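You operate a simulated robot arm through the tools that you are given. There is no shell and no other tool. Be economical: measure what you need, move in short steps, check, and stop when the job is done.

You are at the controls of a simulated robot arm. One attempt, no reset.

## Task
Close up the stove; air knob at OPEN if the thermometer says COLD, else at SHUT.
Fine: drawer shut, riddling knob pushed in, door latched. Touch knobs and handles only.

The check looks at the end state, three seconds after you hand in, the way a careful person would. Anything else that was tipped, shoved, dropped, spilled or broken makes it a failure.

## Robot
A 7-joint arm with a two-finger parallel gripper, fixed in place. Base frame: the origin is at the foot of the arm, x ahead of it, y to its left, z up. Units: m, rad, N and s.
With the tool pointing down near the work surface it reaches from about 0.1 to 0.72 m from the base axis. Its first joint turns from -2.897 to 2.897 rad. Payload 3.91 kg.
The TCP is the grasp point between the finger pads, 0.03 m short of the fingertips. In the tool frame z runs along the fingers and y along their closing line. Largest opening 0.11 m; finger width 0.02, thickness 0.01; the body of the gripper, 0.048 by 0.112 m, starts 0.055 m behind the TCP.
Orientation is that of the tool frame in the base frame, as a unit quaternion [w, x, y, z]. With the fingers straight down and closing along the base's y, the tool's x points along the base's -x, its y along +y and its z along -z.

## Interface
- The arm moves only by the tool apply_moves. Its argument "series" is a list of rows, each a list of 2 entries, a list of its own where there are three numbers: the shift along the tool's x, y, z in units of 50 mm (1.0 is 50 mm), then the turn, a rotation vector about the tool's x, y, z in units of 8 degrees (1.0 is 8 degrees). In form: [[[dx, dy, dz], [wx, wy, wz]], ...]. A call has 1 to 10 rows; each row shifts and turns the commanded pose from where the row before left it, along the tool's axes as they then stand. "claw" is the opening, from 0 (shut) to 1 (fully open), set as the call begins (left out, the last holds). A call with a number of a shift or a turn outside -1 to 1 is refused whole. Rows are played at 5 a second. More than 0.05 m and 0.15 rad between two rows, or a gripper value outside its range, and nothing of the call is played. Where a pose cannot be reached the arm comes as near as it can. A force on the tool above 90 N (or 10 N above the force at the start of the call, whichever is more), or a blocked arm, ends the call early, and 0.2 s more pass. Each finger travels about 0.153 m/s and halts on what it meets, pressing with about 35 N; the grip force reading is that of the motor and also rises with nothing between the fingers. The clock runs only during rows and for 0.2 s after the last one: add rows that do not move to give the fingers time. The reply holds the time, the measured pose of the TCP, the force on the tool along the base axes, the opening and the grip force, in the units named above and with some noise.
- Cameras (640 x 400 px; columns grow to the right, rows downward): "scene" is fixed at [0.3981, 0.5, 1.034]; the picture's right is [-1.00, 0.06, 0.00], its down [0.02, 0.29, -0.96] and it looks along [-0.05, -0.96, -0.29] (base axes); focal length 277 px, centre (320, 200). "wrist" rides on the gripper at [0.077, 0.007, -0.114] in the tool frame; the picture's right is [-0.09, 1.00, 0.00], its down [-0.80, -0.07, -0.59] and it looks along [-0.59, -0.05, 0.80] (tool axes); focal length 270 px, centre (320, 200). There is no depth. A picture from a camera that has moved, and an enlarged one, comes with that camera's place and axes in the base frame and with its lens.
- grab_frame(camera): a new picture of that camera. It takes no simulated time.
- slide_trunk(by): slides the trunk up (or, below 0, down) by that many m; the arm rides with it, the base frame stays. It gives what a move gives, with no picture.
- close_up(camera, box): a new picture of the part [left, top, right, bottom] of that camera's present view, enlarged. It takes no simulated time.
- hand_in(): hands the job in; it is judged then, once.

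Go step by step. Nothing tells you positions but the pictures and the camera data: compare them with the known pose of the tool, close in by small moves and look again before you grip or let go. The budget is 120 turns and 76 pictures, counting those below and the enlarged ones. Unless the task says otherwise, let go and move clear before handing in, and close with one line.

The tools are called after "Request:" by a JSON object that holds its "op" and its "data". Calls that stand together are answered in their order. apply_moves: Moves the arm, as the interface text tells. Its arguments: {"type":"object","properties":{"series":{"type":"array"},"claw":{"type":"number"}},"required":["series"]} The other tools are called the same way: slide_trunk (by) slides the trunk up or down; grab_frame (camera) takes a picture; close_up (camera, box) takes an enlarged picture of a part of a camera's view; hand_in () hands the job in.

At the start:

```text
time_s: 0.0
ee_pos: [0.253, -0.4156, 1.1266]
orientation: [0.0, 0.0, 1.0, 0.0]
wrist_force: [0.0, -0.6, 0.3]
width: 0.11
grip_force: 0.1
trunk travel left (down, up): [-0.425, 0.185]
```

scene: 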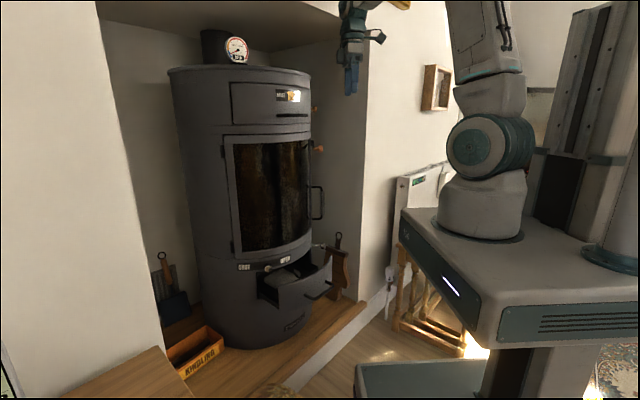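
wrist: 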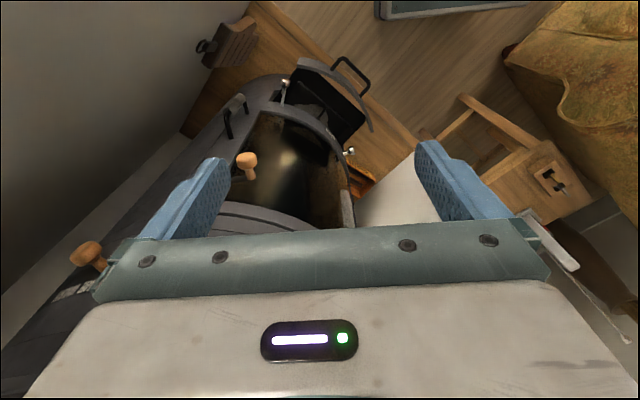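

I see a stove in an alcove with the drawer pulled out and several knobs. I'll enlarge the thermometer, air knob and lower part first.

Request:
{"op": "close_up", "data": {"camera": "scene", "box": [200, 25, 264, 65]}}

Request:
{"op": "close_up", "data": {"camera": "scene", "box": [220, 70, 348, 150]}}

Request:
{"op": "close_up", "data": {"camera": "scene", "box": [210, 140, 370, 240]}}

Request:
{"op": "close_up", "data": {"camera": "scene", "box": [220, 220, 380, 320]}}

Request:
{"op": "close_up", "data": {"camera": "wrist", "box": [160, 40, 416, 200]}}

```text
10.00 times, centred on (232, 45) of scene
camera zoom: at [0.3981, 0.5, 1.034], right [-1.0, 0.06, 0.0], down [0.02, 0.29, -0.96], along [-0.05, -0.96, -0.29], focal length 2766 px, centre (1200, 1750)
```

zoom: 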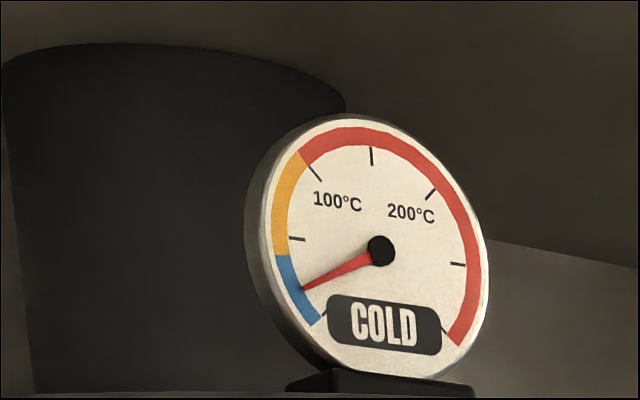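

```text
5.00 times, centred on (284, 110) of scene
camera zoom: at [0.3981, 0.5, 1.034], right [-1.0, 0.06, 0.0], down [0.02, 0.29, -0.96], along [-0.05, -0.96, -0.29], focal length 1383 px, centre (500, 650)
```

zoom: 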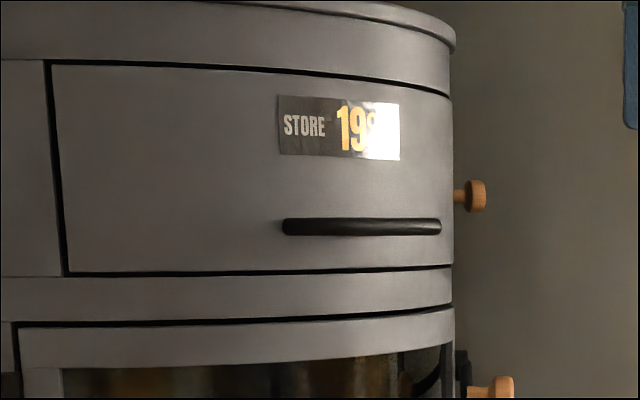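

```text
4.00 times, centred on (290, 190) of scene
camera zoom: at [0.3981, 0.5, 1.034], right [-1.0, 0.06, 0.0], down [0.02, 0.29, -0.96], along [-0.05, -0.96, -0.29], focal length 1106 px, centre (440, 240)
```

zoom: 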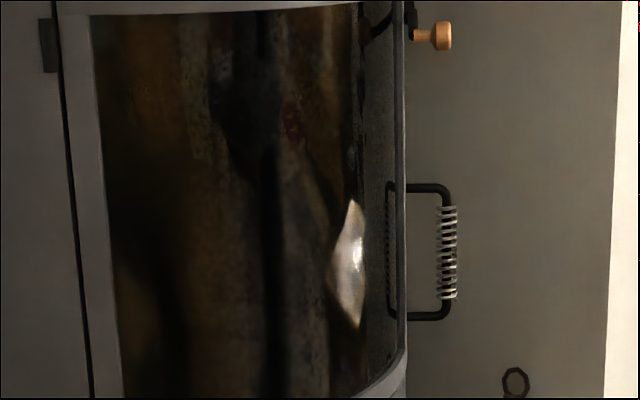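

```text
4.00 times, centred on (300, 270) of scene
camera zoom: at [0.3981, 0.5, 1.034], right [-1.0, 0.06, 0.0], down [0.02, 0.29, -0.96], along [-0.05, -0.96, -0.29], focal length 1106 px, centre (400, -80)
```

zoom: 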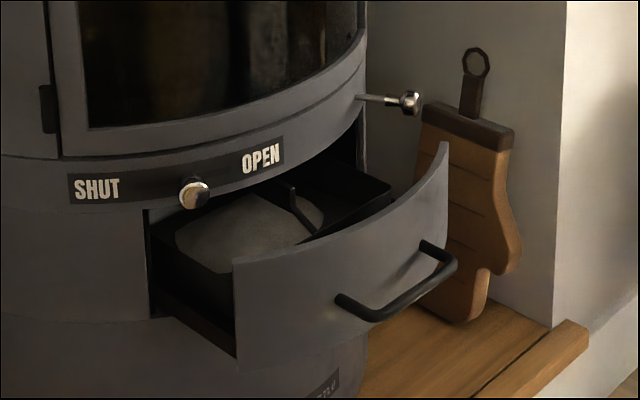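

```text
2.50 times, centred on (288, 120) of wrist
camera zoom: at [0.1752, -0.4093, 1.2398], right [0.09, 1.0, 0.0], down [0.8, -0.07, 0.59], along [0.59, -0.05, -0.8], focal length 676 px, centre (400, 400)
```

zoom: 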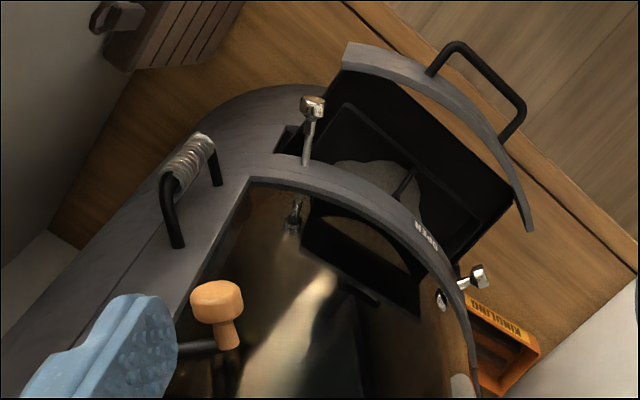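

The thermometer's needle is in blue and reads COLD, so the air knob goes to OPEN. By triangulation the riddling knob is near (0.33,-0.51,0.54), the air knob near (0.53,-0.36,0.535), and the coil handle near (0.325,-0.59,0.695). A wooden knob is near (0.334,-0.52,0.92). Next I'll look closer at the door edge.

Request:
{"op": "close_up", "data": {"camera": "wrist", "box": [180, 70, 372, 240]}}

Request:
{"op": "close_up", "data": {"camera": "scene", "box": [284, 130, 332, 160]}}

Request:
{"op": "close_up", "data": {"camera": "scene", "box": [288, 170, 352, 210]}}

```text
2.35 times, centred on (276, 155) of wrist
camera zoom: at [0.1752, -0.4093, 1.2398], right [0.09, 1.0, 0.0], down [0.8, -0.07, 0.59], along [0.59, -0.05, -0.8], focal length 636 px, centre (424, 306)
```

zoom: 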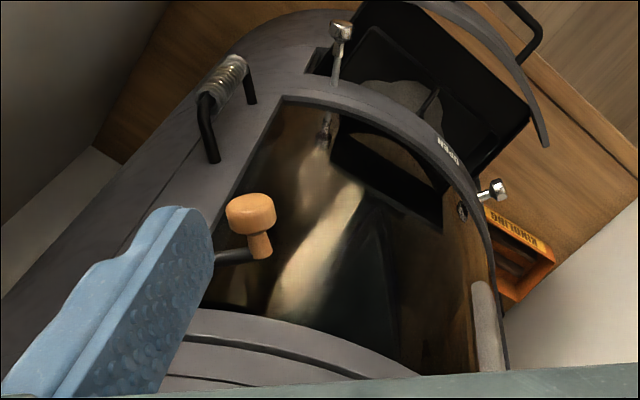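

```text
13.33 times, centred on (308, 145) of scene
camera zoom: at [0.3981, 0.5, 1.034], right [-1.0, 0.06, 0.0], down [0.02, 0.29, -0.96], along [-0.05, -0.96, -0.29], focal length 3688 px, centre (480, 933)
```

zoom: 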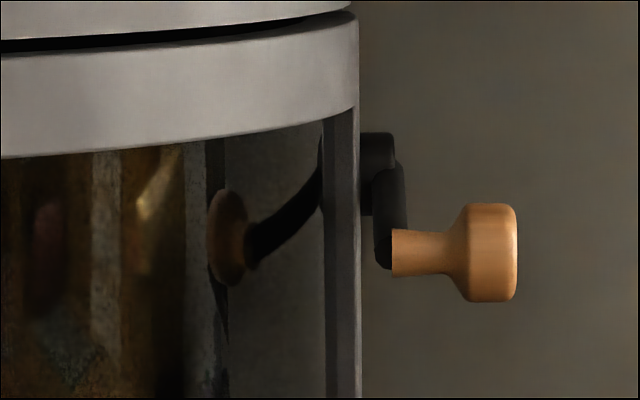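

```text
10.00 times, centred on (320, 190) of scene
camera zoom: at [0.3981, 0.5, 1.034], right [-1.0, 0.06, 0.0], down [0.02, 0.29, -0.96], along [-0.05, -0.96, -0.29], focal length 2766 px, centre (320, 300)
```

zoom: 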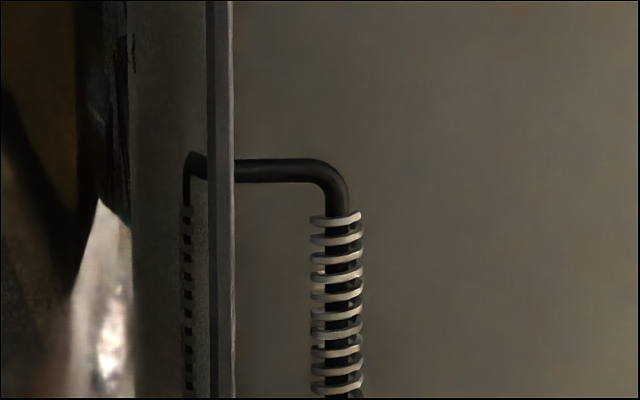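

The door appears near closed, with the wooden-knob lever as a latch, but its boss is hidden. I'll back off from the stove and tilt the tool toward it for a side view.

Request:
{"op": "apply_moves", "data": {"series": [[[1, 0, 0], [0, 0, 0]], [[1, 0, 0], [0, 0, 0]], [[0, 0, 0.5], [0, -1, 0]], [[0, 0, 0.5], [0, -1, 0]], [[0, 0, 0.3], [0, -1, 0]], [[0, 0, 0], [0, -1, 0]], [[0, 0, 0], [0, -1, 0]], [[0, 0, 0], [0, -1, 0]]]}}

Request:
{"op": "grab_frame", "data": {"camera": "wrist"}}

Request:
{"op": "grab_frame", "data": {"camera": "scene"}}

```text
time_s: 1.8
ee_pos: [0.1597, -0.4158, 1.0608]
orientation: [0.407, 0.0, 0.913, 0.0]
wrist_force: [-0.2, 0.4, 0.6]
width: 0.1097
grip_force: 0.0
trunk travel left (down, up): [-0.425, 0.185]
```

```text
65 pictures are left
camera wrist: at [0.0232, -0.409, 1.0798], right [0.06, 1.0, 0.06], down [0.09, -0.07, 0.99], along [0.99, -0.05, -0.1], focal length 270 px, centre (320, 200)
```

wrist: 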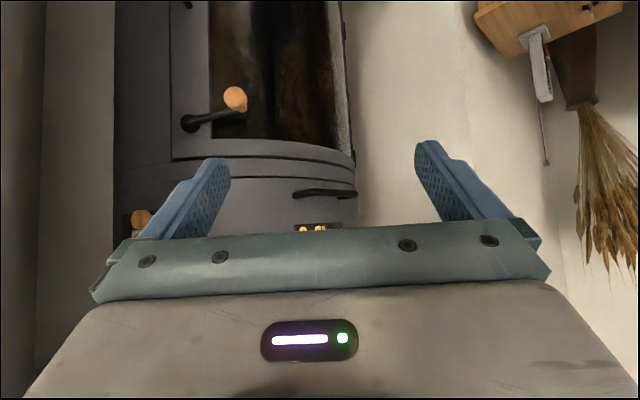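

```text
64 pictures are left
```

scene: 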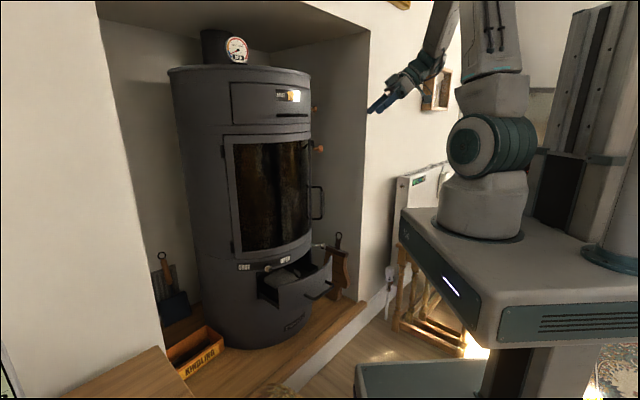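

The view works, though it is upside down, so I'll lower the trunk to see the door edge, latch and riddling knob at their own height.

Request:
{"op": "slide_trunk", "data": {"by": -0.25}}

Request:
{"op": "grab_frame", "data": {"camera": "wrist"}}

Request:
{"op": "grab_frame", "data": {"camera": "scene"}}

```text
time_s: 4.4
ee_pos: [0.1615, -0.4147, 0.8115]
orientation: [0.407, 0.0, 0.914, 0.0]
wrist_force: [0.8, -0.2, -0.3]
width: 0.1098
grip_force: 0.1
trunk travel left (down, up): [-0.175, 0.435]
```

```text
63 pictures are left
camera wrist: at [0.0234, -0.4087, 0.8301], right [0.06, 1.0, 0.07], down [0.09, -0.07, 0.99], along [0.99, -0.05, -0.1], focal length 270 px, centre (320, 200)
```

wrist: 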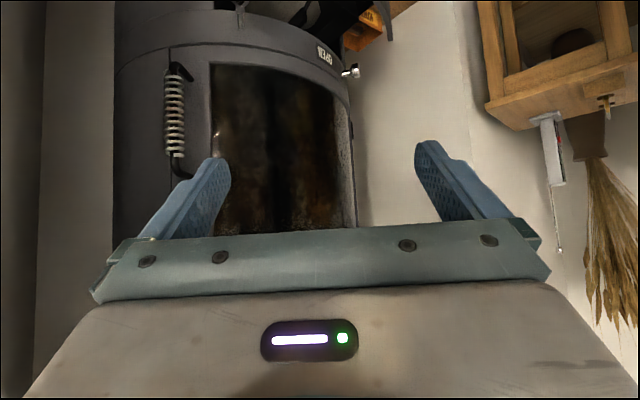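

```text
62 pictures are left
```

scene: 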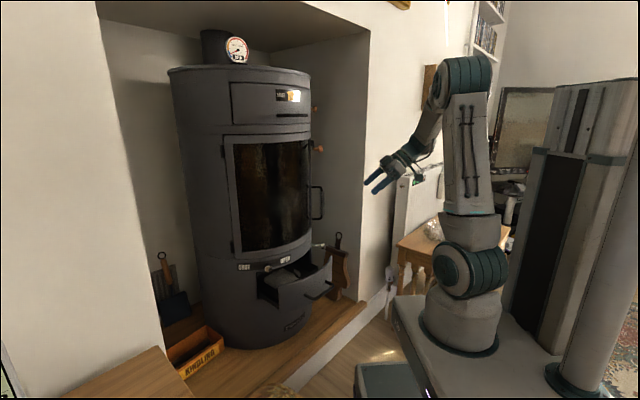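

I'll take a zoom on the door edge here, then rise again for the latch.

Request:
{"op": "close_up", "data": {"camera": "wrist", "box": [100, 0, 260, 160]}}

Request:
{"op": "slide_trunk", "data": {"by": 0.2}}

Request:
{"op": "close_up", "data": {"camera": "wrist", "box": [110, 20, 370, 180]}}

```text
2.50 times, centred on (180, 80) of wrist
camera zoom: at [0.0234, -0.4087, 0.8301], right [0.06, 1.0, 0.07], down [0.09, -0.07, 0.99], along [0.99, -0.05, -0.1], focal length 676 px, centre (670, 500)
```

zoom: 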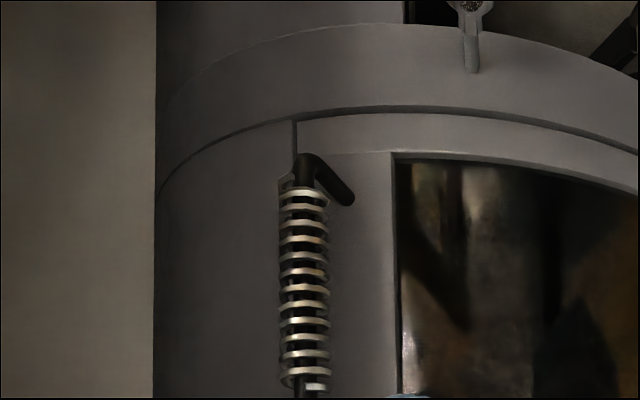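

```text
time_s: 6.5
ee_pos: [0.1602, -0.4148, 1.0108]
orientation: [0.407, 0.0, 0.914, 0.0]
wrist_force: [-0.6, 0.0, -0.7]
width: 0.1102
grip_force: 0.1
trunk travel left (down, up): [-0.375, 0.235]
```

```text
2.46 times, centred on (240, 100) of wrist
camera zoom: at [0.0234, -0.4088, 1.03], right [0.06, 1.0, 0.07], down [0.09, -0.07, 0.99], along [0.99, -0.05, -0.1], focal length 665 px, centre (517, 446)
```

zoom: 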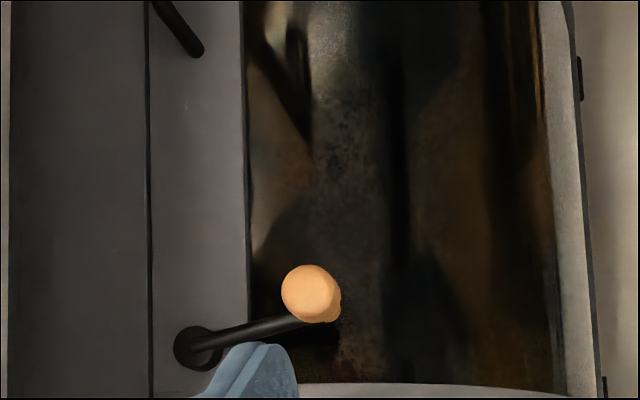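

The door sits flush or nearly so, with its lever boss on the door and the lever pointing over the glass and slightly down. I'll shift sideways and closer to inspect the seam and latch.

Request:
{"op": "apply_moves", "data": {"series": [[[0, -1, 0], [0, 0, 0]], [[0, -1, 0], [0, 0, 0]], [[-0.3, -0.4, 0.3], [0, 0, 0]], [[-0.24, 0, 0.3], [0, 0, 0]]]}}

Request:
{"op": "grab_frame", "data": {"camera": "wrist"}}

Request:
{"op": "close_up", "data": {"camera": "wrist", "box": [230, 60, 410, 180]}}

```text
time_s: 7.5
ee_pos: [0.2019, -0.5334, 1.0122]
orientation: [0.407, 0.0, 0.913, 0.0]
wrist_force: [0.1, 0.2, -0.3]
width: 0.1098
grip_force: 0.1
trunk travel left (down, up): [-0.375, 0.235]
```

```text
59 pictures are left
camera wrist: at [0.0648, -0.5273, 1.0307], right [0.06, 1.0, 0.07], down [0.09, -0.07, 0.99], along [0.99, -0.05, -0.1], focal length 270 px, centre (320, 200)
```

wrist: 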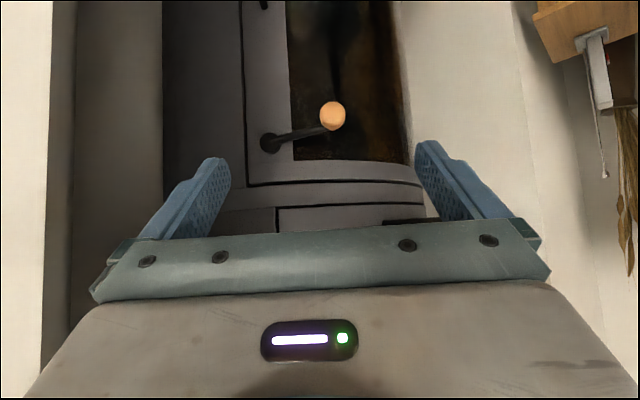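

```text
3.33 times, centred on (320, 120) of wrist
camera zoom: at [0.0648, -0.5273, 1.0307], right [0.06, 1.0, 0.07], down [0.09, -0.07, 0.99], along [0.99, -0.05, -0.1], focal length 901 px, centre (320, 467)
```

zoom: 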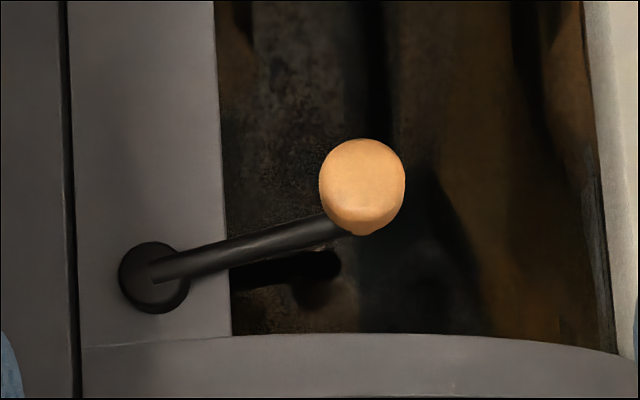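

The lever is horizontal (boss near (0.36,-0.595,0.93), knob near (0.32,-0.522,0.925)). I need to know whether the door is ajar and where its catch is, so I'll zoom on the seam and corners.

Request:
{"op": "close_up", "data": {"camera": "wrist", "box": [225, 120, 305, 190]}}

Request:
{"op": "close_up", "data": {"camera": "wrist", "box": [220, 0, 320, 62]}}

Request:
{"op": "close_up", "data": {"camera": "wrist", "box": [330, 120, 430, 220]}}

```text
5.71 times, centred on (265, 155) of wrist
camera zoom: at [0.0648, -0.5273, 1.0307], right [0.06, 1.0, 0.07], down [0.09, -0.07, 0.99], along [0.99, -0.05, -0.1], focal length 1544 px, centre (634, 457)
```

zoom: 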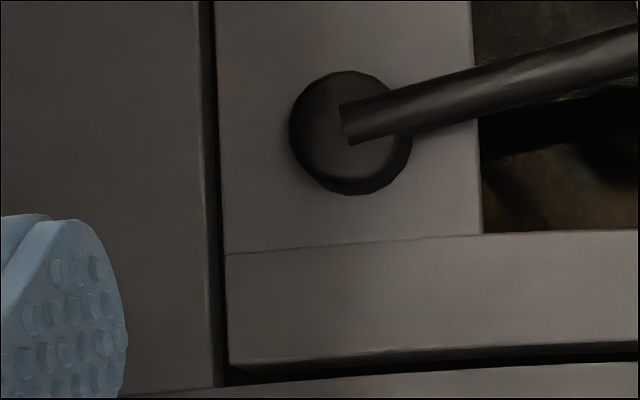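

```text
6.40 times, centred on (270, 31) of wrist
camera zoom: at [0.0648, -0.5273, 1.0307], right [0.06, 1.0, 0.07], down [0.09, -0.07, 0.99], along [0.99, -0.05, -0.1], focal length 1730 px, centre (640, 1282)
```

zoom: 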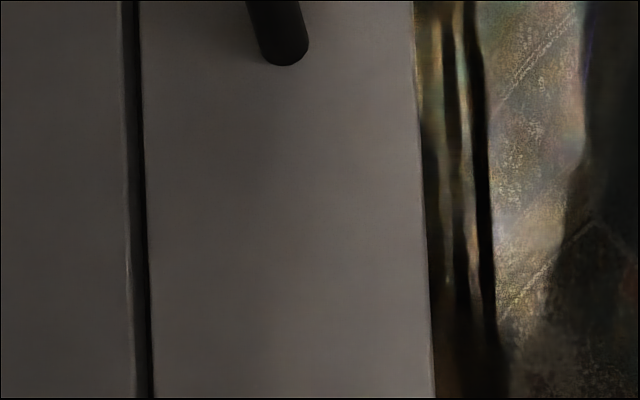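

```text
4.00 times, centred on (380, 170) of wrist
camera zoom: at [0.0648, -0.5273, 1.0307], right [0.06, 1.0, 0.07], down [0.09, -0.07, 0.99], along [0.99, -0.05, -0.1], focal length 1081 px, centre (80, 320)
```

zoom: 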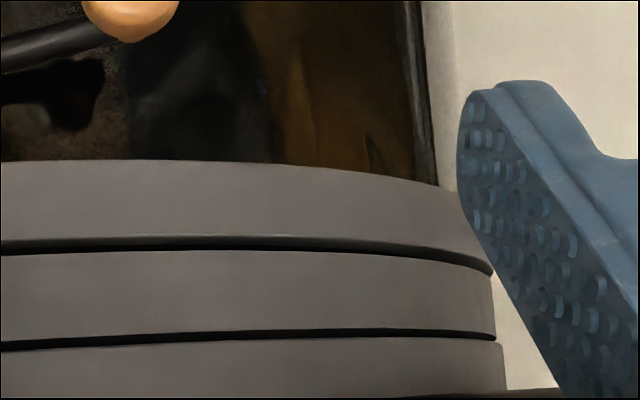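

The door's state is ambiguous, so I'll level and yaw the tool to point at the stove, then test the coil handle with a gentle pull.

Request:
{"op": "apply_moves", "data": {"series": [[[0, 1, 0], [0, 0, 0]], [[0, 1, 0], [0, 0, 0]], [[0, 0, 0], [0, -1, 0]], [[0, 0, 0], [0, -1, 0]], [[0, 0, 0], [0, -1, 0]], [[0, 0, 0], [0, -1, 0]], [[0, 0, 0], [0, -1, 0]], [[0, 0, 0], [0, -0.25, 0]]]}}

Request:
{"op": "apply_moves", "data": {"series": [[[0, 0, 0], [1, 0, 0]], [[0, 0, 0], [1, 0, 0]], [[0, 0, 0], [1, 0, 0]], [[0, 0, 0], [1, 0, 0]], [[0, 0, 0], [0.4, 0, 0]]], "claw": 0.7}}

Request:
{"op": "slide_trunk", "data": {"by": -0.25}}

Request:
{"op": "grab_frame", "data": {"camera": "wrist"}}

Request:
{"op": "grab_frame", "data": {"camera": "scene"}}

```text
time_s: 9.3
ee_pos: [0.1999, -0.4358, 1.0095]
orientation: [0.708, -0.001, 0.706, 0.001]
wrist_force: [0.0, 0.0, 0.6]
width: 0.1101
grip_force: 0.0
trunk travel left (down, up): [-0.375, 0.235]
```

```text
time_s: 10.6
ee_pos: [0.2007, -0.4354, 1.0122]
orientation: [0.674, 0.214, 0.674, -0.214]
wrist_force: [0.7, -0.2, 0.5]
width: 0.0771
grip_force: 0.0
trunk travel left (down, up): [-0.375, 0.235]
```

```text
time_s: 13.1
ee_pos: [0.2002, -0.436, 0.7616]
orientation: [0.674, 0.213, 0.674, -0.213]
wrist_force: [0.6, -0.2, -0.8]
width: 0.077
grip_force: 0.2
trunk travel left (down, up): [-0.125, 0.485]
```

```text
54 pictures are left
camera wrist: at [0.1106, -0.3641, 0.6838], right [0.57, 0.81, 0.09], down [-0.53, 0.28, 0.8], along [0.63, -0.51, 0.59], focal length 270 px, centre (320, 200)
```

wrist: 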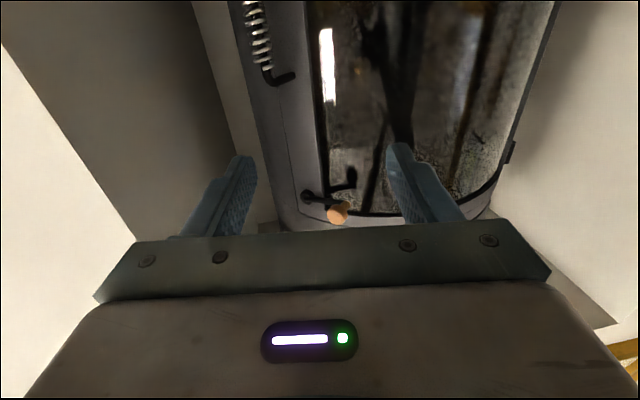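

```text
53 pictures are left
```

scene: 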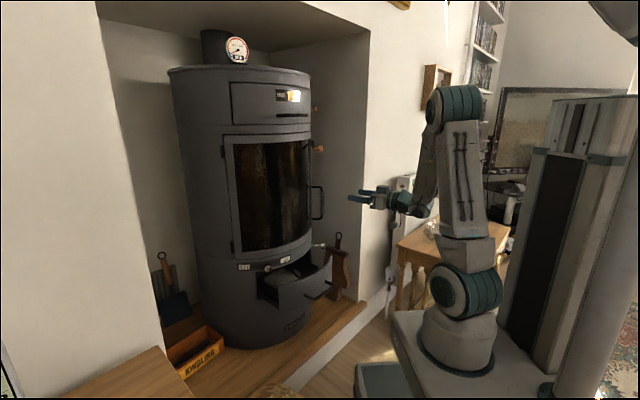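

I place the coil handle's bar at about (0.323,-0.587), z 0.65–0.74. I'll align with it, narrow the gripper and approach part way.

Request:
{"op": "apply_moves", "data": {"series": [[[1, -0.55, 0], [0, 0, 0]], [[0.43, -0.5, 0.5], [0, 0, 0]], [[0, 0, 1], [0, 0, 0]], [[0, 0, 0.6], [0, 0, 0]]], "claw": 0.45}}

Request:
{"op": "grab_frame", "data": {"camera": "wrist"}}

Request:
{"op": "close_up", "data": {"camera": "scene", "box": [264, 140, 392, 220]}}

```text
refused: row 1 steps farther than a row can; nothing moved
```

```text
52 pictures are left
camera wrist: at [0.1106, -0.3641, 0.6838], right [0.57, 0.81, 0.09], down [-0.53, 0.28, 0.8], along [0.63, -0.51, 0.59], focal length 270 px, centre (320, 200)
```

wrist: 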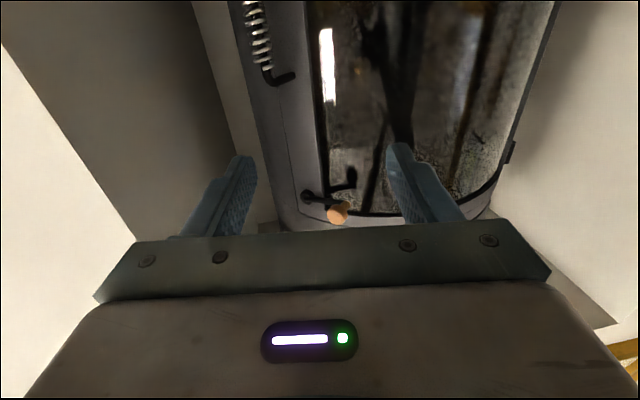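

```text
5.00 times, centred on (328, 180) of scene
camera zoom: at [0.3981, 0.5, 1.034], right [-1.0, 0.06, 0.0], down [0.02, 0.29, -0.96], along [-0.05, -0.96, -0.29], focal length 1383 px, centre (280, 300)
```

zoom: 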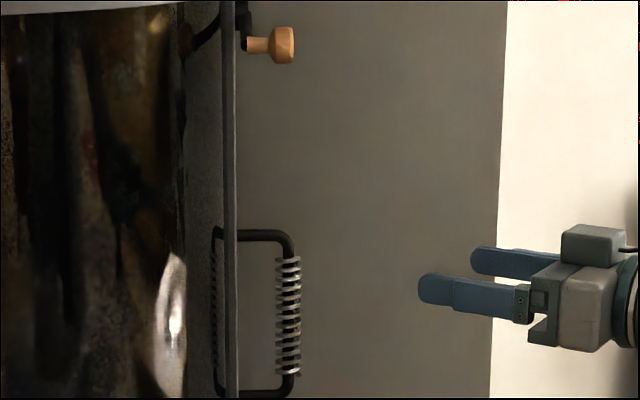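

Row vectors are limited to a 50 mm total, so I'll resend in smaller steps.

Request:
{"op": "apply_moves", "data": {"series": [[[0.7, -0.5, 0], [0, 0, 0]], [[0.73, -0.55, 0], [0, 0, 0]], [[0, 0, 0.9], [0, 0, 0]], [[0, 0, 0.8], [0, 0, 0]]], "claw": 0.45}}

Request:
{"op": "grab_frame", "data": {"camera": "wrist"}}

Request:
{"op": "close_up", "data": {"camera": "scene", "box": [264, 140, 392, 220]}}

```text
time_s: 14.1
ee_pos: [0.2404, -0.5281, 0.6893]
orientation: [0.674, 0.214, 0.674, -0.213]
wrist_force: [0.2, -0.2, 0.0]
width: 0.0496
grip_force: 0.1
trunk travel left (down, up): [-0.125, 0.485]
```

```text
50 pictures are left
camera wrist: at [0.1505, -0.456, 0.6116], right [0.57, 0.81, 0.09], down [-0.53, 0.28, 0.8], along [0.63, -0.51, 0.59], focal length 270 px, centre (320, 200)
```

wrist: 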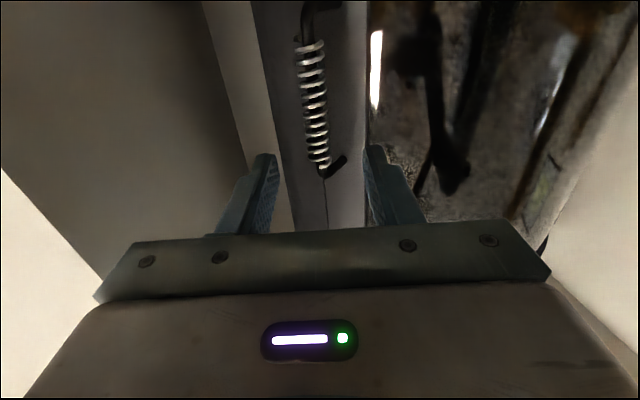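

```text
5.00 times, centred on (328, 180) of scene
camera zoom: at [0.3981, 0.5, 1.034], right [-1.0, 0.06, 0.0], down [0.02, 0.29, -0.96], along [-0.05, -0.96, -0.29], focal length 1383 px, centre (280, 300)
```

zoom: 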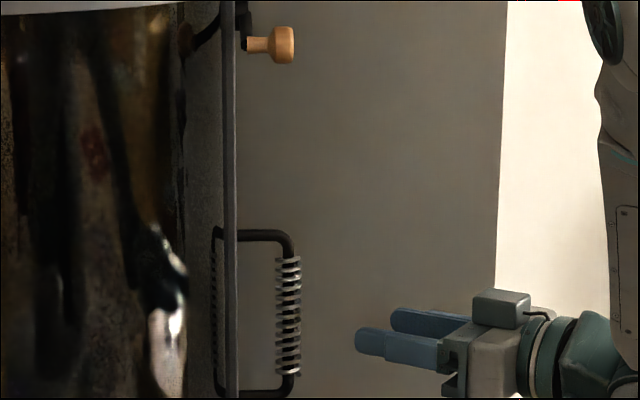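

The coil sits between the fingers. I'll advance 85 mm and close gently on it.

Request:
{"op": "apply_moves", "data": {"series": [[[0, 0, 0.7], [0, 0, 0]], [[0, 0, 0.5], [0, 0, 0]], [[0, 0, 0.5], [0, 0, 0]]]}}

Request:
{"op": "grab_frame", "data": {"camera": "wrist"}}

Request:
{"op": "close_up", "data": {"camera": "scene", "box": [284, 165, 348, 205]}}

```text
time_s: 14.9
ee_pos: [0.3098, -0.5773, 0.6905]
orientation: [0.674, 0.214, 0.674, -0.214]
wrist_force: [0.1, -0.3, 0.4]
width: 0.0494
grip_force: 0.1
trunk travel left (down, up): [-0.125, 0.485]
```

```text
48 pictures are left
camera wrist: at [0.219, -0.5049, 0.6125], right [0.57, 0.81, 0.09], down [-0.53, 0.28, 0.8], along [0.63, -0.51, 0.59], focal length 270 px, centre (320, 200)
```

wrist: 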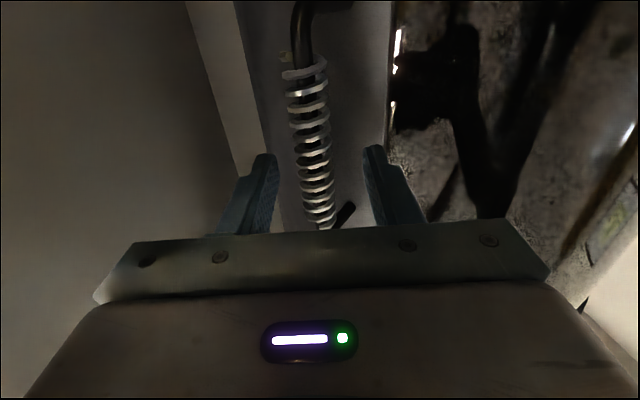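

```text
10.00 times, centred on (316, 185) of scene
camera zoom: at [0.3981, 0.5, 1.034], right [-1.0, 0.06, 0.0], down [0.02, 0.29, -0.96], along [-0.05, -0.96, -0.29], focal length 2766 px, centre (360, 350)
```

zoom: 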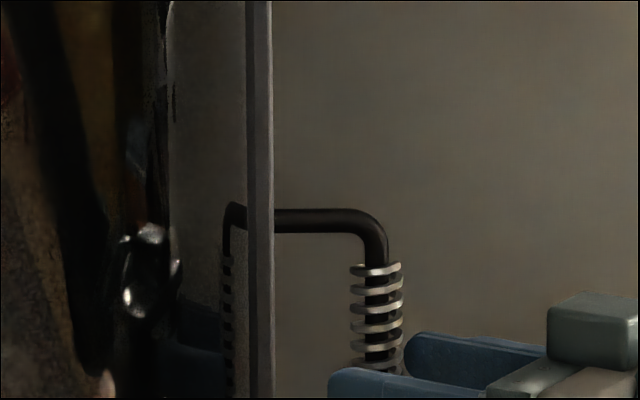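

The fingers straddle the coil. I'll close on it, then pull back a few millimetres as a test.

Request:
{"op": "apply_moves", "data": {"series": [[[0, 0, 0], [0, 0, 0]], [[0, 0, 0], [0, 0, 0]], [[0, 0, 0], [0, 0, 0]]], "claw": 0}}

Request:
{"op": "apply_moves", "data": {"series": [[[0, 0, -0.08], [0, 0, 0]], [[0, 0, -0.08], [0, 0, 0]], [[0, 0, -0.08], [0, 0, 0]]]}}

Request:
{"op": "close_up", "data": {"camera": "scene", "box": [268, 130, 348, 180]}}

```text
time_s: 15.7
ee_pos: [0.3074, -0.5792, 0.69]
orientation: [0.674, 0.215, 0.673, -0.215]
wrist_force: [-11.9, -11.6, 1.1]
width: 0.0218
grip_force: 44.9
trunk travel left (down, up): [-0.125, 0.485]
```

```text
time_s: 16.5
ee_pos: [0.3005, -0.5699, 0.6901]
orientation: [0.675, 0.214, 0.673, -0.213]
wrist_force: [-8.0, -9.7, 1.1]
width: 0.0222
grip_force: 45.4
trunk travel left (down, up): [-0.125, 0.485]
```

```text
8.00 times, centred on (308, 155) of scene
camera zoom: at [0.3981, 0.5, 1.034], right [-1.0, 0.06, 0.0], down [0.02, 0.29, -0.96], along [-0.05, -0.96, -0.29], focal length 2212 px, centre (416, 560)
```

zoom: 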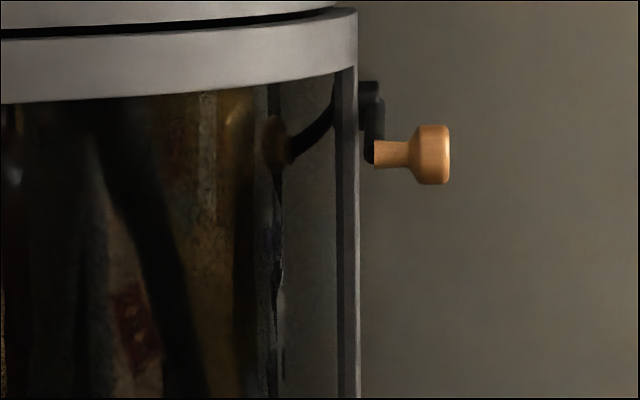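

The door moved out freely (its edge now stands proud of the body), so it was not latched. I'll push it shut again with the handle until it stops.

Request:
{"op": "apply_moves", "data": {"series": [[[0, 0, 0.08], [0, 0, 0]], [[0, 0, 0.08], [0, 0, 0]], [[0, 0, 0.06], [0, 0, 0]], [[0, 0, 0.06], [0, 0, 0]], [[0, 0, 0.06], [0, 0, 0]]]}}

Request:
{"op": "close_up", "data": {"camera": "scene", "box": [268, 130, 348, 180]}}

```text
time_s: 17.7
ee_pos: [0.3087, -0.5795, 0.6892]
orientation: [0.673, 0.217, 0.674, -0.215]
wrist_force: [-38.8, 12.8, -1.2]
width: 0.0219
grip_force: 45.2
trunk travel left (down, up): [-0.125, 0.485]
```

```text
8.00 times, centred on (308, 155) of scene
camera zoom: at [0.3981, 0.5, 1.034], right [-1.0, 0.06, 0.0], down [0.02, 0.29, -0.96], along [-0.05, -0.96, -0.29], focal length 2212 px, centre (416, 560)
```

zoom: 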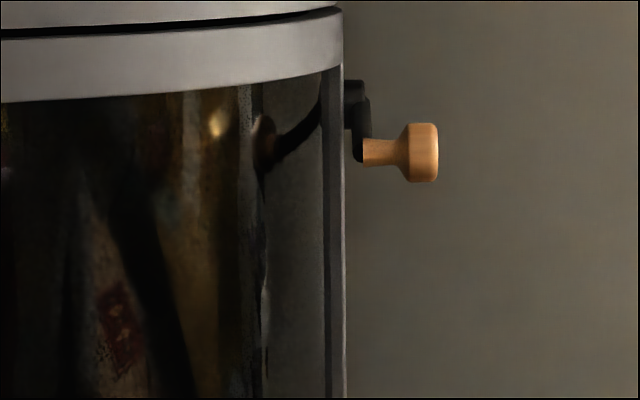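

The door is hard against its stop. I'll let go, back off, and move up to the latch knob.

Request:
{"op": "apply_moves", "data": {"series": [[[0, 0, -0.04], [0, 0, 0]], [[0, 0, 0], [0, 0, 0]]]}}

Request:
{"op": "apply_moves", "data": {"series": [[[0, 0, 0], [0, 0, 0]], [[0, 0, 0], [0, 0, 0]], [[0, 0, -0.8], [0, 0, 0]], [[0, 0, -0.9], [0, 0, 0]], [[0, 0.6, -0.6], [0, 0, 0]]], "claw": 0.5}}

Request:
{"op": "slide_trunk", "data": {"by": 0.27}}

Request:
{"op": "grab_frame", "data": {"camera": "wrist"}}

Request:
{"op": "close_up", "data": {"camera": "scene", "box": [264, 110, 392, 190]}}

```text
time_s: 18.3
ee_pos: [0.3087, -0.5792, 0.6893]
orientation: [0.673, 0.216, 0.674, -0.215]
wrist_force: [-32.4, -0.9, -7.6]
width: 0.0224
grip_force: 45.1
trunk travel left (down, up): [-0.125, 0.485]
```

```text
time_s: 19.5
ee_pos: [0.2349, -0.4873, 0.6889]
orientation: [0.674, 0.213, 0.674, -0.213]
wrist_force: [0.3, -0.3, -0.4]
width: 0.0549
grip_force: 0.1
trunk travel left (down, up): [-0.125, 0.485]
```

```text
time_s: 22.3
ee_pos: [0.2348, -0.487, 0.9585]
orientation: [0.674, 0.213, 0.674, -0.214]
wrist_force: [0.5, 0.1, 0.4]
width: 0.055
grip_force: 0.0
trunk travel left (down, up): [-0.395, 0.215]
```

```text
44 pictures are left
camera wrist: at [0.1439, -0.4156, 0.8811], right [0.57, 0.81, 0.09], down [-0.53, 0.28, 0.8], along [0.63, -0.51, 0.59], focal length 270 px, centre (320, 200)
```

wrist: 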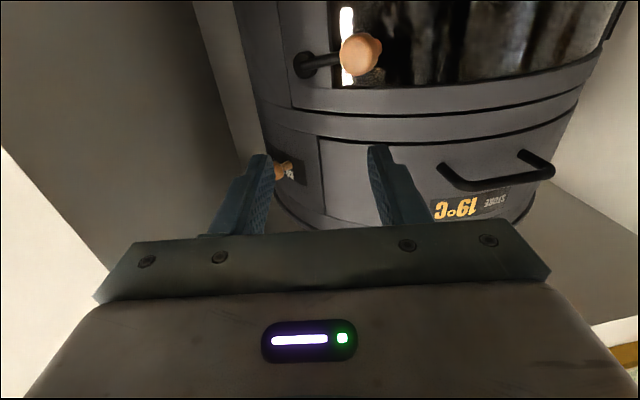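

```text
5.00 times, centred on (328, 150) of scene
camera zoom: at [0.3981, 0.5, 1.034], right [-1.0, 0.06, 0.0], down [0.02, 0.29, -0.96], along [-0.05, -0.96, -0.29], focal length 1383 px, centre (280, 450)
```

zoom: 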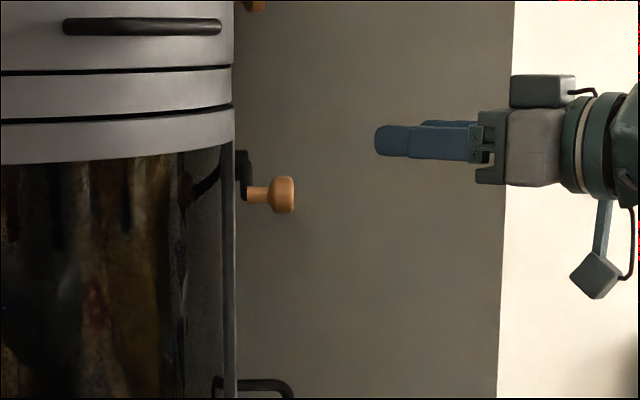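

Positions: latch boss about (0.355,-0.586,0.927), knob head about (0.335,-0.517,0.917). I'll yaw the tool a bit squarer to it, line up 45 mm short and check.

Request:
{"op": "apply_moves", "data": {"series": [[[0.4, 0, 0], [-1, 0, 0]], [[0.43, 0.12, 0], [-0.87, 0, 0]], [[0, 0, 0.8], [0, 0, 0]]], "claw": 0.5}}

Request:
{"op": "grab_frame", "data": {"camera": "wrist"}}

Request:
{"op": "close_up", "data": {"camera": "scene", "box": [284, 120, 364, 170]}}

```text
time_s: 23.1
ee_pos: [0.2745, -0.4963, 0.9171]
orientation: [0.696, 0.124, 0.696, -0.124]
wrist_force: [0.3, -0.2, 0.0]
width: 0.055
grip_force: 0.1
trunk travel left (down, up): [-0.395, 0.215]
```

```text
42 pictures are left
camera wrist: at [0.1689, -0.4496, 0.8394], right [0.34, 0.94, 0.09], down [-0.58, 0.14, 0.8], along [0.74, -0.33, 0.59], focal length 270 px, centre (320, 200)
```

wrist: 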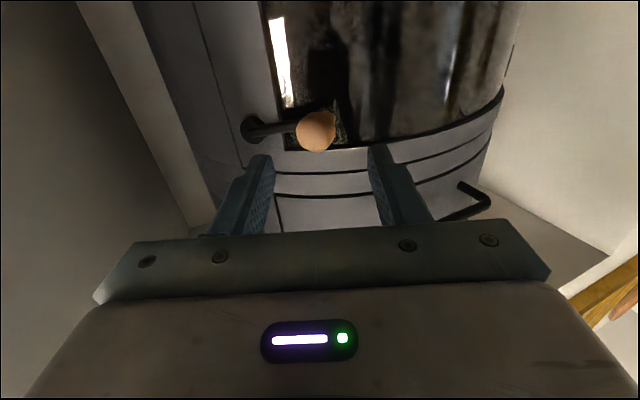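

```text
8.00 times, centred on (324, 145) of scene
camera zoom: at [0.3981, 0.5, 1.034], right [-1.0, 0.06, 0.0], down [0.02, 0.29, -0.96], along [-0.05, -0.96, -0.29], focal length 2212 px, centre (288, 640)
```

zoom: 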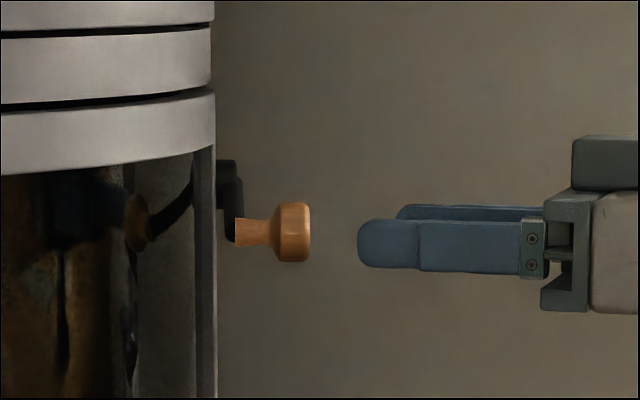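

Alignment is good. I'll advance about 40 mm, close on the knob head, and look.

Request:
{"op": "apply_moves", "data": {"series": [[[0, 0, 0.4], [0, 0, 0]], [[0, 0, 0.4], [0, 0, 0]]]}}

Request:
{"op": "apply_moves", "data": {"series": [[[0, 0, 0], [0, 0, 0]], [[0, 0, 0], [0, 0, 0]]], "claw": 0.15}}

Request:
{"op": "close_up", "data": {"camera": "scene", "box": [284, 120, 364, 170]}}

```text
time_s: 23.7
ee_pos: [0.3148, -0.5105, 0.9166]
orientation: [0.696, 0.124, 0.696, -0.124]
wrist_force: [-0.4, -0.1, -0.7]
width: 0.055
grip_force: 0.0
trunk travel left (down, up): [-0.395, 0.215]
```

```text
time_s: 24.3
ee_pos: [0.3129, -0.5101, 0.9158]
orientation: [0.696, 0.125, 0.696, -0.125]
wrist_force: [-2.8, -2.1, -0.4]
width: 0.0267
grip_force: 44.8
trunk travel left (down, up): [-0.395, 0.215]
```

```text
8.00 times, centred on (324, 145) of scene
camera zoom: at [0.3981, 0.5, 1.034], right [-1.0, 0.06, 0.0], down [0.02, 0.29, -0.96], along [-0.05, -0.96, -0.29], focal length 2212 px, centre (288, 640)
```

zoom: 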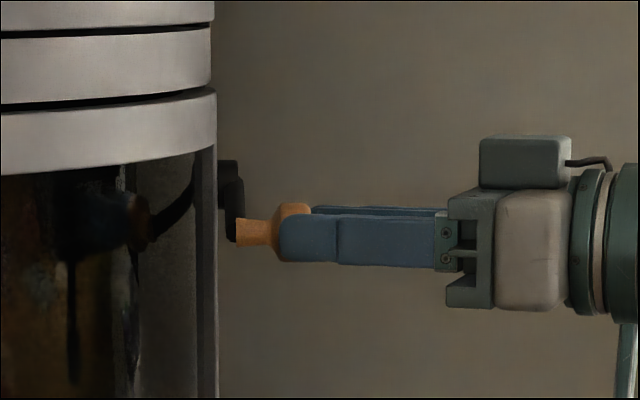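

I have the knob head. I'll try a small move down and read the force.

Request:
{"op": "apply_moves", "data": {"series": [[[0.1, 0, 0], [0, 0, 0]], [[0.1, -0.01, 0], [0, 0, 0]], [[0.1, -0.02, 0], [0, 0, 0]]]}}

```text
time_s: 25.1
ee_pos: [0.3103, -0.5121, 0.9023]
orientation: [0.697, 0.124, 0.695, -0.125]
wrist_force: [-3.4, -5.0, 9.4]
width: 0.0267
grip_force: 45.1
trunk travel left (down, up): [-0.395, 0.215]
```

Request:
{"op": "apply_moves", "data": {"series": [[[0.1, -0.04, 0], [0, 0, 0]], [[0.1, -0.06, 0], [0, 0, 0]]]}}

Request:
{"op": "close_up", "data": {"camera": "scene", "box": [284, 120, 364, 170]}}

Request:
{"op": "grab_frame", "data": {"camera": "wrist"}}

```text
time_s: 25.7
ee_pos: [0.3087, -0.5158, 0.8918]
orientation: [0.697, 0.123, 0.696, -0.123]
wrist_force: [-1.0, -3.3, 8.9]
width: 0.0267
grip_force: 44.7
trunk travel left (down, up): [-0.395, 0.215]
```

```text
8.00 times, centred on (324, 145) of scene
camera zoom: at [0.3981, 0.5, 1.034], right [-1.0, 0.06, 0.0], down [0.02, 0.29, -0.96], along [-0.05, -0.96, -0.29], focal length 2212 px, centre (288, 640)
```

zoom: 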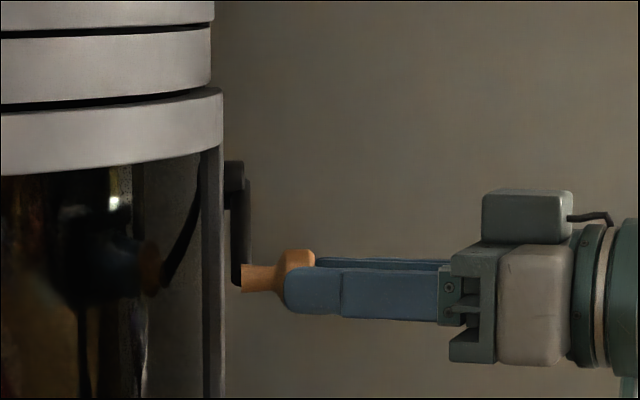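

```text
38 pictures are left
camera wrist: at [0.2045, -0.4695, 0.8144], right [0.34, 0.94, 0.09], down [-0.58, 0.14, 0.8], along [0.74, -0.33, 0.59], focal length 270 px, centre (320, 200)
```

wrist: 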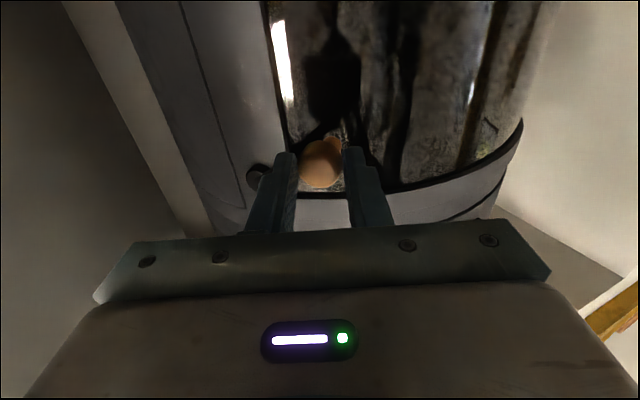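

The lever turns downward freely, but I have drawn the door out a little. I'll push it back in and keep pressure on it while following the arc along the door plane.

Request:
{"op": "apply_moves", "data": {"series": [[[0, 0.04, 0.12], [0, 0, 0]], [[0, 0.02, 0.06], [0, 0, 0]], [[0.15, -0.1, 0.04], [0, 0, 0]], [[0.14, -0.1, 0.04], [0, 0, 0]], [[0.22, -0.27, 0.1], [0, 0, 0]]]}}

Request:
{"op": "close_up", "data": {"camera": "scene", "box": [284, 120, 364, 170]}}

```text
time_s: 26.9
ee_pos: [0.3176, -0.541, 0.8659]
orientation: [0.696, 0.124, 0.696, -0.124]
wrist_force: [-23.6, -1.4, 7.0]
width: 0.0268
grip_force: 45.4
trunk travel left (down, up): [-0.395, 0.215]
```

```text
8.00 times, centred on (324, 145) of scene
camera zoom: at [0.3981, 0.5, 1.034], right [-1.0, 0.06, 0.0], down [0.02, 0.29, -0.96], along [-0.05, -0.96, -0.29], focal length 2212 px, centre (288, 640)
```

zoom: 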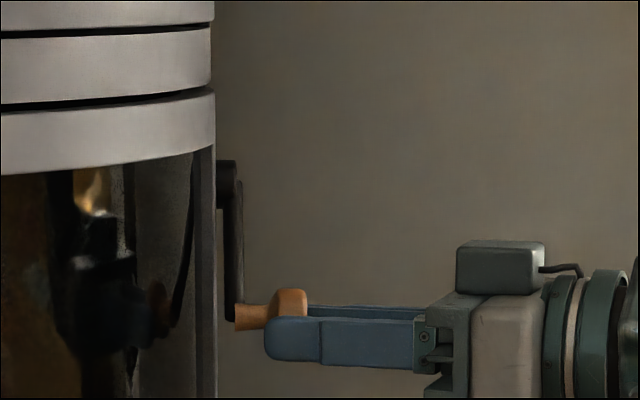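

Good, the door is pressed shut and the lever is about 60° down. I'll carry on toward vertical.

Request:
{"op": "apply_moves", "data": {"series": [[[0.08, -0.16, 0.05], [0, 0, 0]], [[0.06, -0.16, 0.05], [0, 0, 0]], [[0.03, -0.17, 0.055], [0, 0, 0]], [[0.015, -0.17, 0.06], [0, 0, 0]]]}}

Request:
{"op": "close_up", "data": {"camera": "scene", "box": [284, 120, 364, 170]}}

Request:
{"op": "grab_frame", "data": {"camera": "wrist"}}

```text
time_s: 27.9
ee_pos: [0.3205, -0.5754, 0.8536]
orientation: [0.694, 0.125, 0.698, -0.12]
wrist_force: [7.3, 11.9, -30.2]
width: 0.027
grip_force: 44.5
trunk travel left (down, up): [-0.395, 0.215]
```

```text
8.00 times, centred on (324, 145) of scene
camera zoom: at [0.3981, 0.5, 1.034], right [-1.0, 0.06, 0.0], down [0.02, 0.29, -0.96], along [-0.05, -0.96, -0.29], focal length 2212 px, centre (288, 640)
```

zoom: 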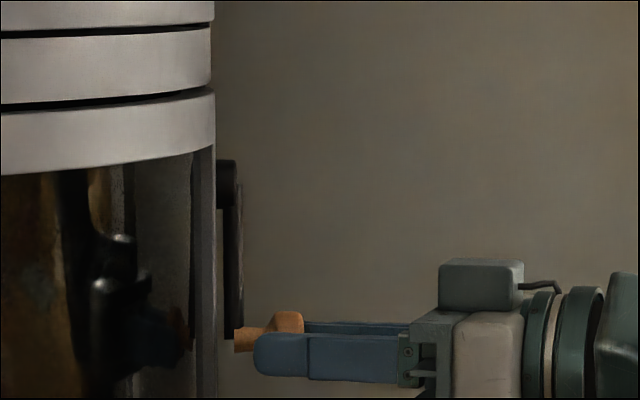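

```text
35 pictures are left
camera wrist: at [0.2152, -0.5278, 0.7766], right [0.34, 0.94, 0.09], down [-0.58, 0.13, 0.8], along [0.74, -0.33, 0.59], focal length 270 px, centre (320, 200)
```

wrist: 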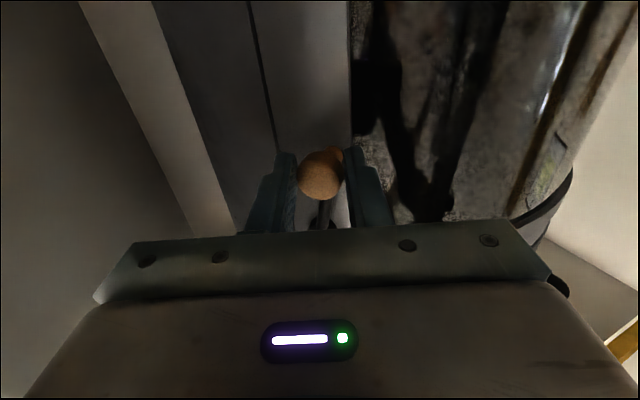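

The lever is nearly vertical and the force shows I'm pulling slightly too low. I'll ease up and push a little farther sideways to find the stop.

Request:
{"op": "apply_moves", "data": {"series": [[[-0.1, -0.06, 0.02], [0, 0, 0]], [[0, -0.1, 0.04], [0, 0, 0]], [[0, -0.1, 0.03], [0, 0, 0]], [[0, 0, 0], [0, 0, 0]]]}}

Request:
{"op": "apply_moves", "data": {"series": [[[0, 0, 0], [0, 0, 0]], [[0, 0, -0.2], [0, 0, 0]], [[0, 0.1, -0.8], [0, 0, 0]], [[0, 0.2, -0.8], [0, 0, 0]]], "claw": 0.5}}

Request:
{"op": "grab_frame", "data": {"camera": "wrist"}}

Request:
{"op": "close_up", "data": {"camera": "scene", "box": [284, 120, 364, 170]}}

```text
time_s: 28.9
ee_pos: [0.3187, -0.5892, 0.8663]
orientation: [0.698, 0.121, 0.695, -0.124]
wrist_force: [-0.8, 12.1, 7.8]
width: 0.0265
grip_force: 45.2
trunk travel left (down, up): [-0.395, 0.215]
```

```text
time_s: 29.9
ee_pos: [0.2379, -0.5451, 0.8629]
orientation: [0.697, 0.122, 0.696, -0.124]
wrist_force: [0.1, -0.2, 0.9]
width: 0.055
grip_force: 0.0
trunk travel left (down, up): [-0.395, 0.215]
```

```text
34 pictures are left
camera wrist: at [0.1321, -0.4986, 0.7853], right [0.34, 0.94, 0.09], down [-0.58, 0.14, 0.8], along [0.74, -0.33, 0.59], focal length 270 px, centre (320, 200)
```

wrist: 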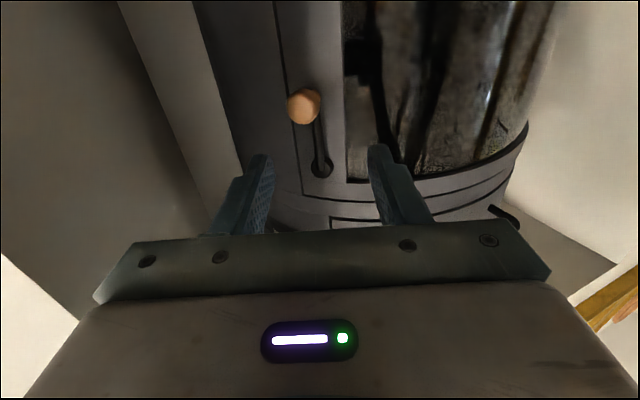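

```text
8.00 times, centred on (324, 145) of scene
camera zoom: at [0.3981, 0.5, 1.034], right [-1.0, 0.06, 0.0], down [0.02, 0.29, -0.96], along [-0.05, -0.96, -0.29], focal length 2212 px, centre (288, 640)
```

zoom: 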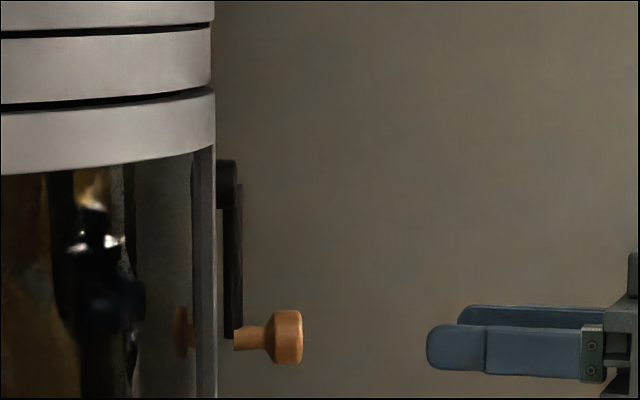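

The lever now hangs vertical below its boss. I'll verify the latch with a light pull on the coil handle.

Request:
{"op": "slide_trunk", "data": {"by": -0.173}}

Request:
{"op": "apply_moves", "data": {"series": [[[0, -0.21, 0], [0, 0, 0]], [[0, 0, 0.5], [0, 0, 0]]], "claw": 0.45}}

Request:
{"op": "grab_frame", "data": {"camera": "wrist"}}

```text
time_s: 31.8
ee_pos: [0.237, -0.5437, 0.6896]
orientation: [0.696, 0.124, 0.696, -0.123]
wrist_force: [-1.0, 0.2, -0.5]
width: 0.0549
grip_force: 0.1
trunk travel left (down, up): [-0.222, 0.388]
```

```text
time_s: 32.4
ee_pos: [0.2571, -0.5634, 0.6896]
orientation: [0.696, 0.125, 0.696, -0.125]
wrist_force: [-0.7, 0.5, -0.2]
width: 0.0494
grip_force: 0.0
trunk travel left (down, up): [-0.222, 0.388]
```

```text
32 pictures are left
camera wrist: at [0.1515, -0.517, 0.612], right [0.34, 0.93, 0.09], down [-0.58, 0.14, 0.8], along [0.74, -0.33, 0.59], focal length 270 px, centre (320, 200)
```

wrist: 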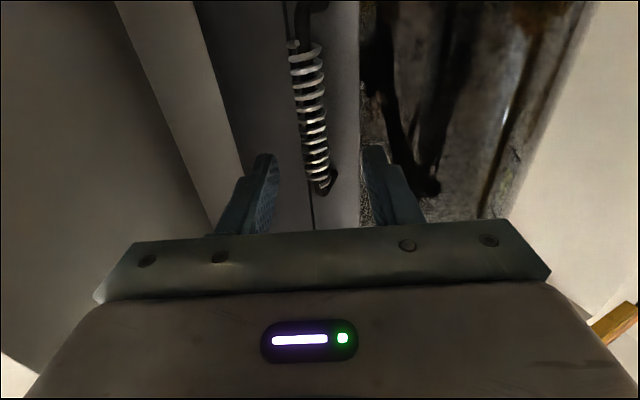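

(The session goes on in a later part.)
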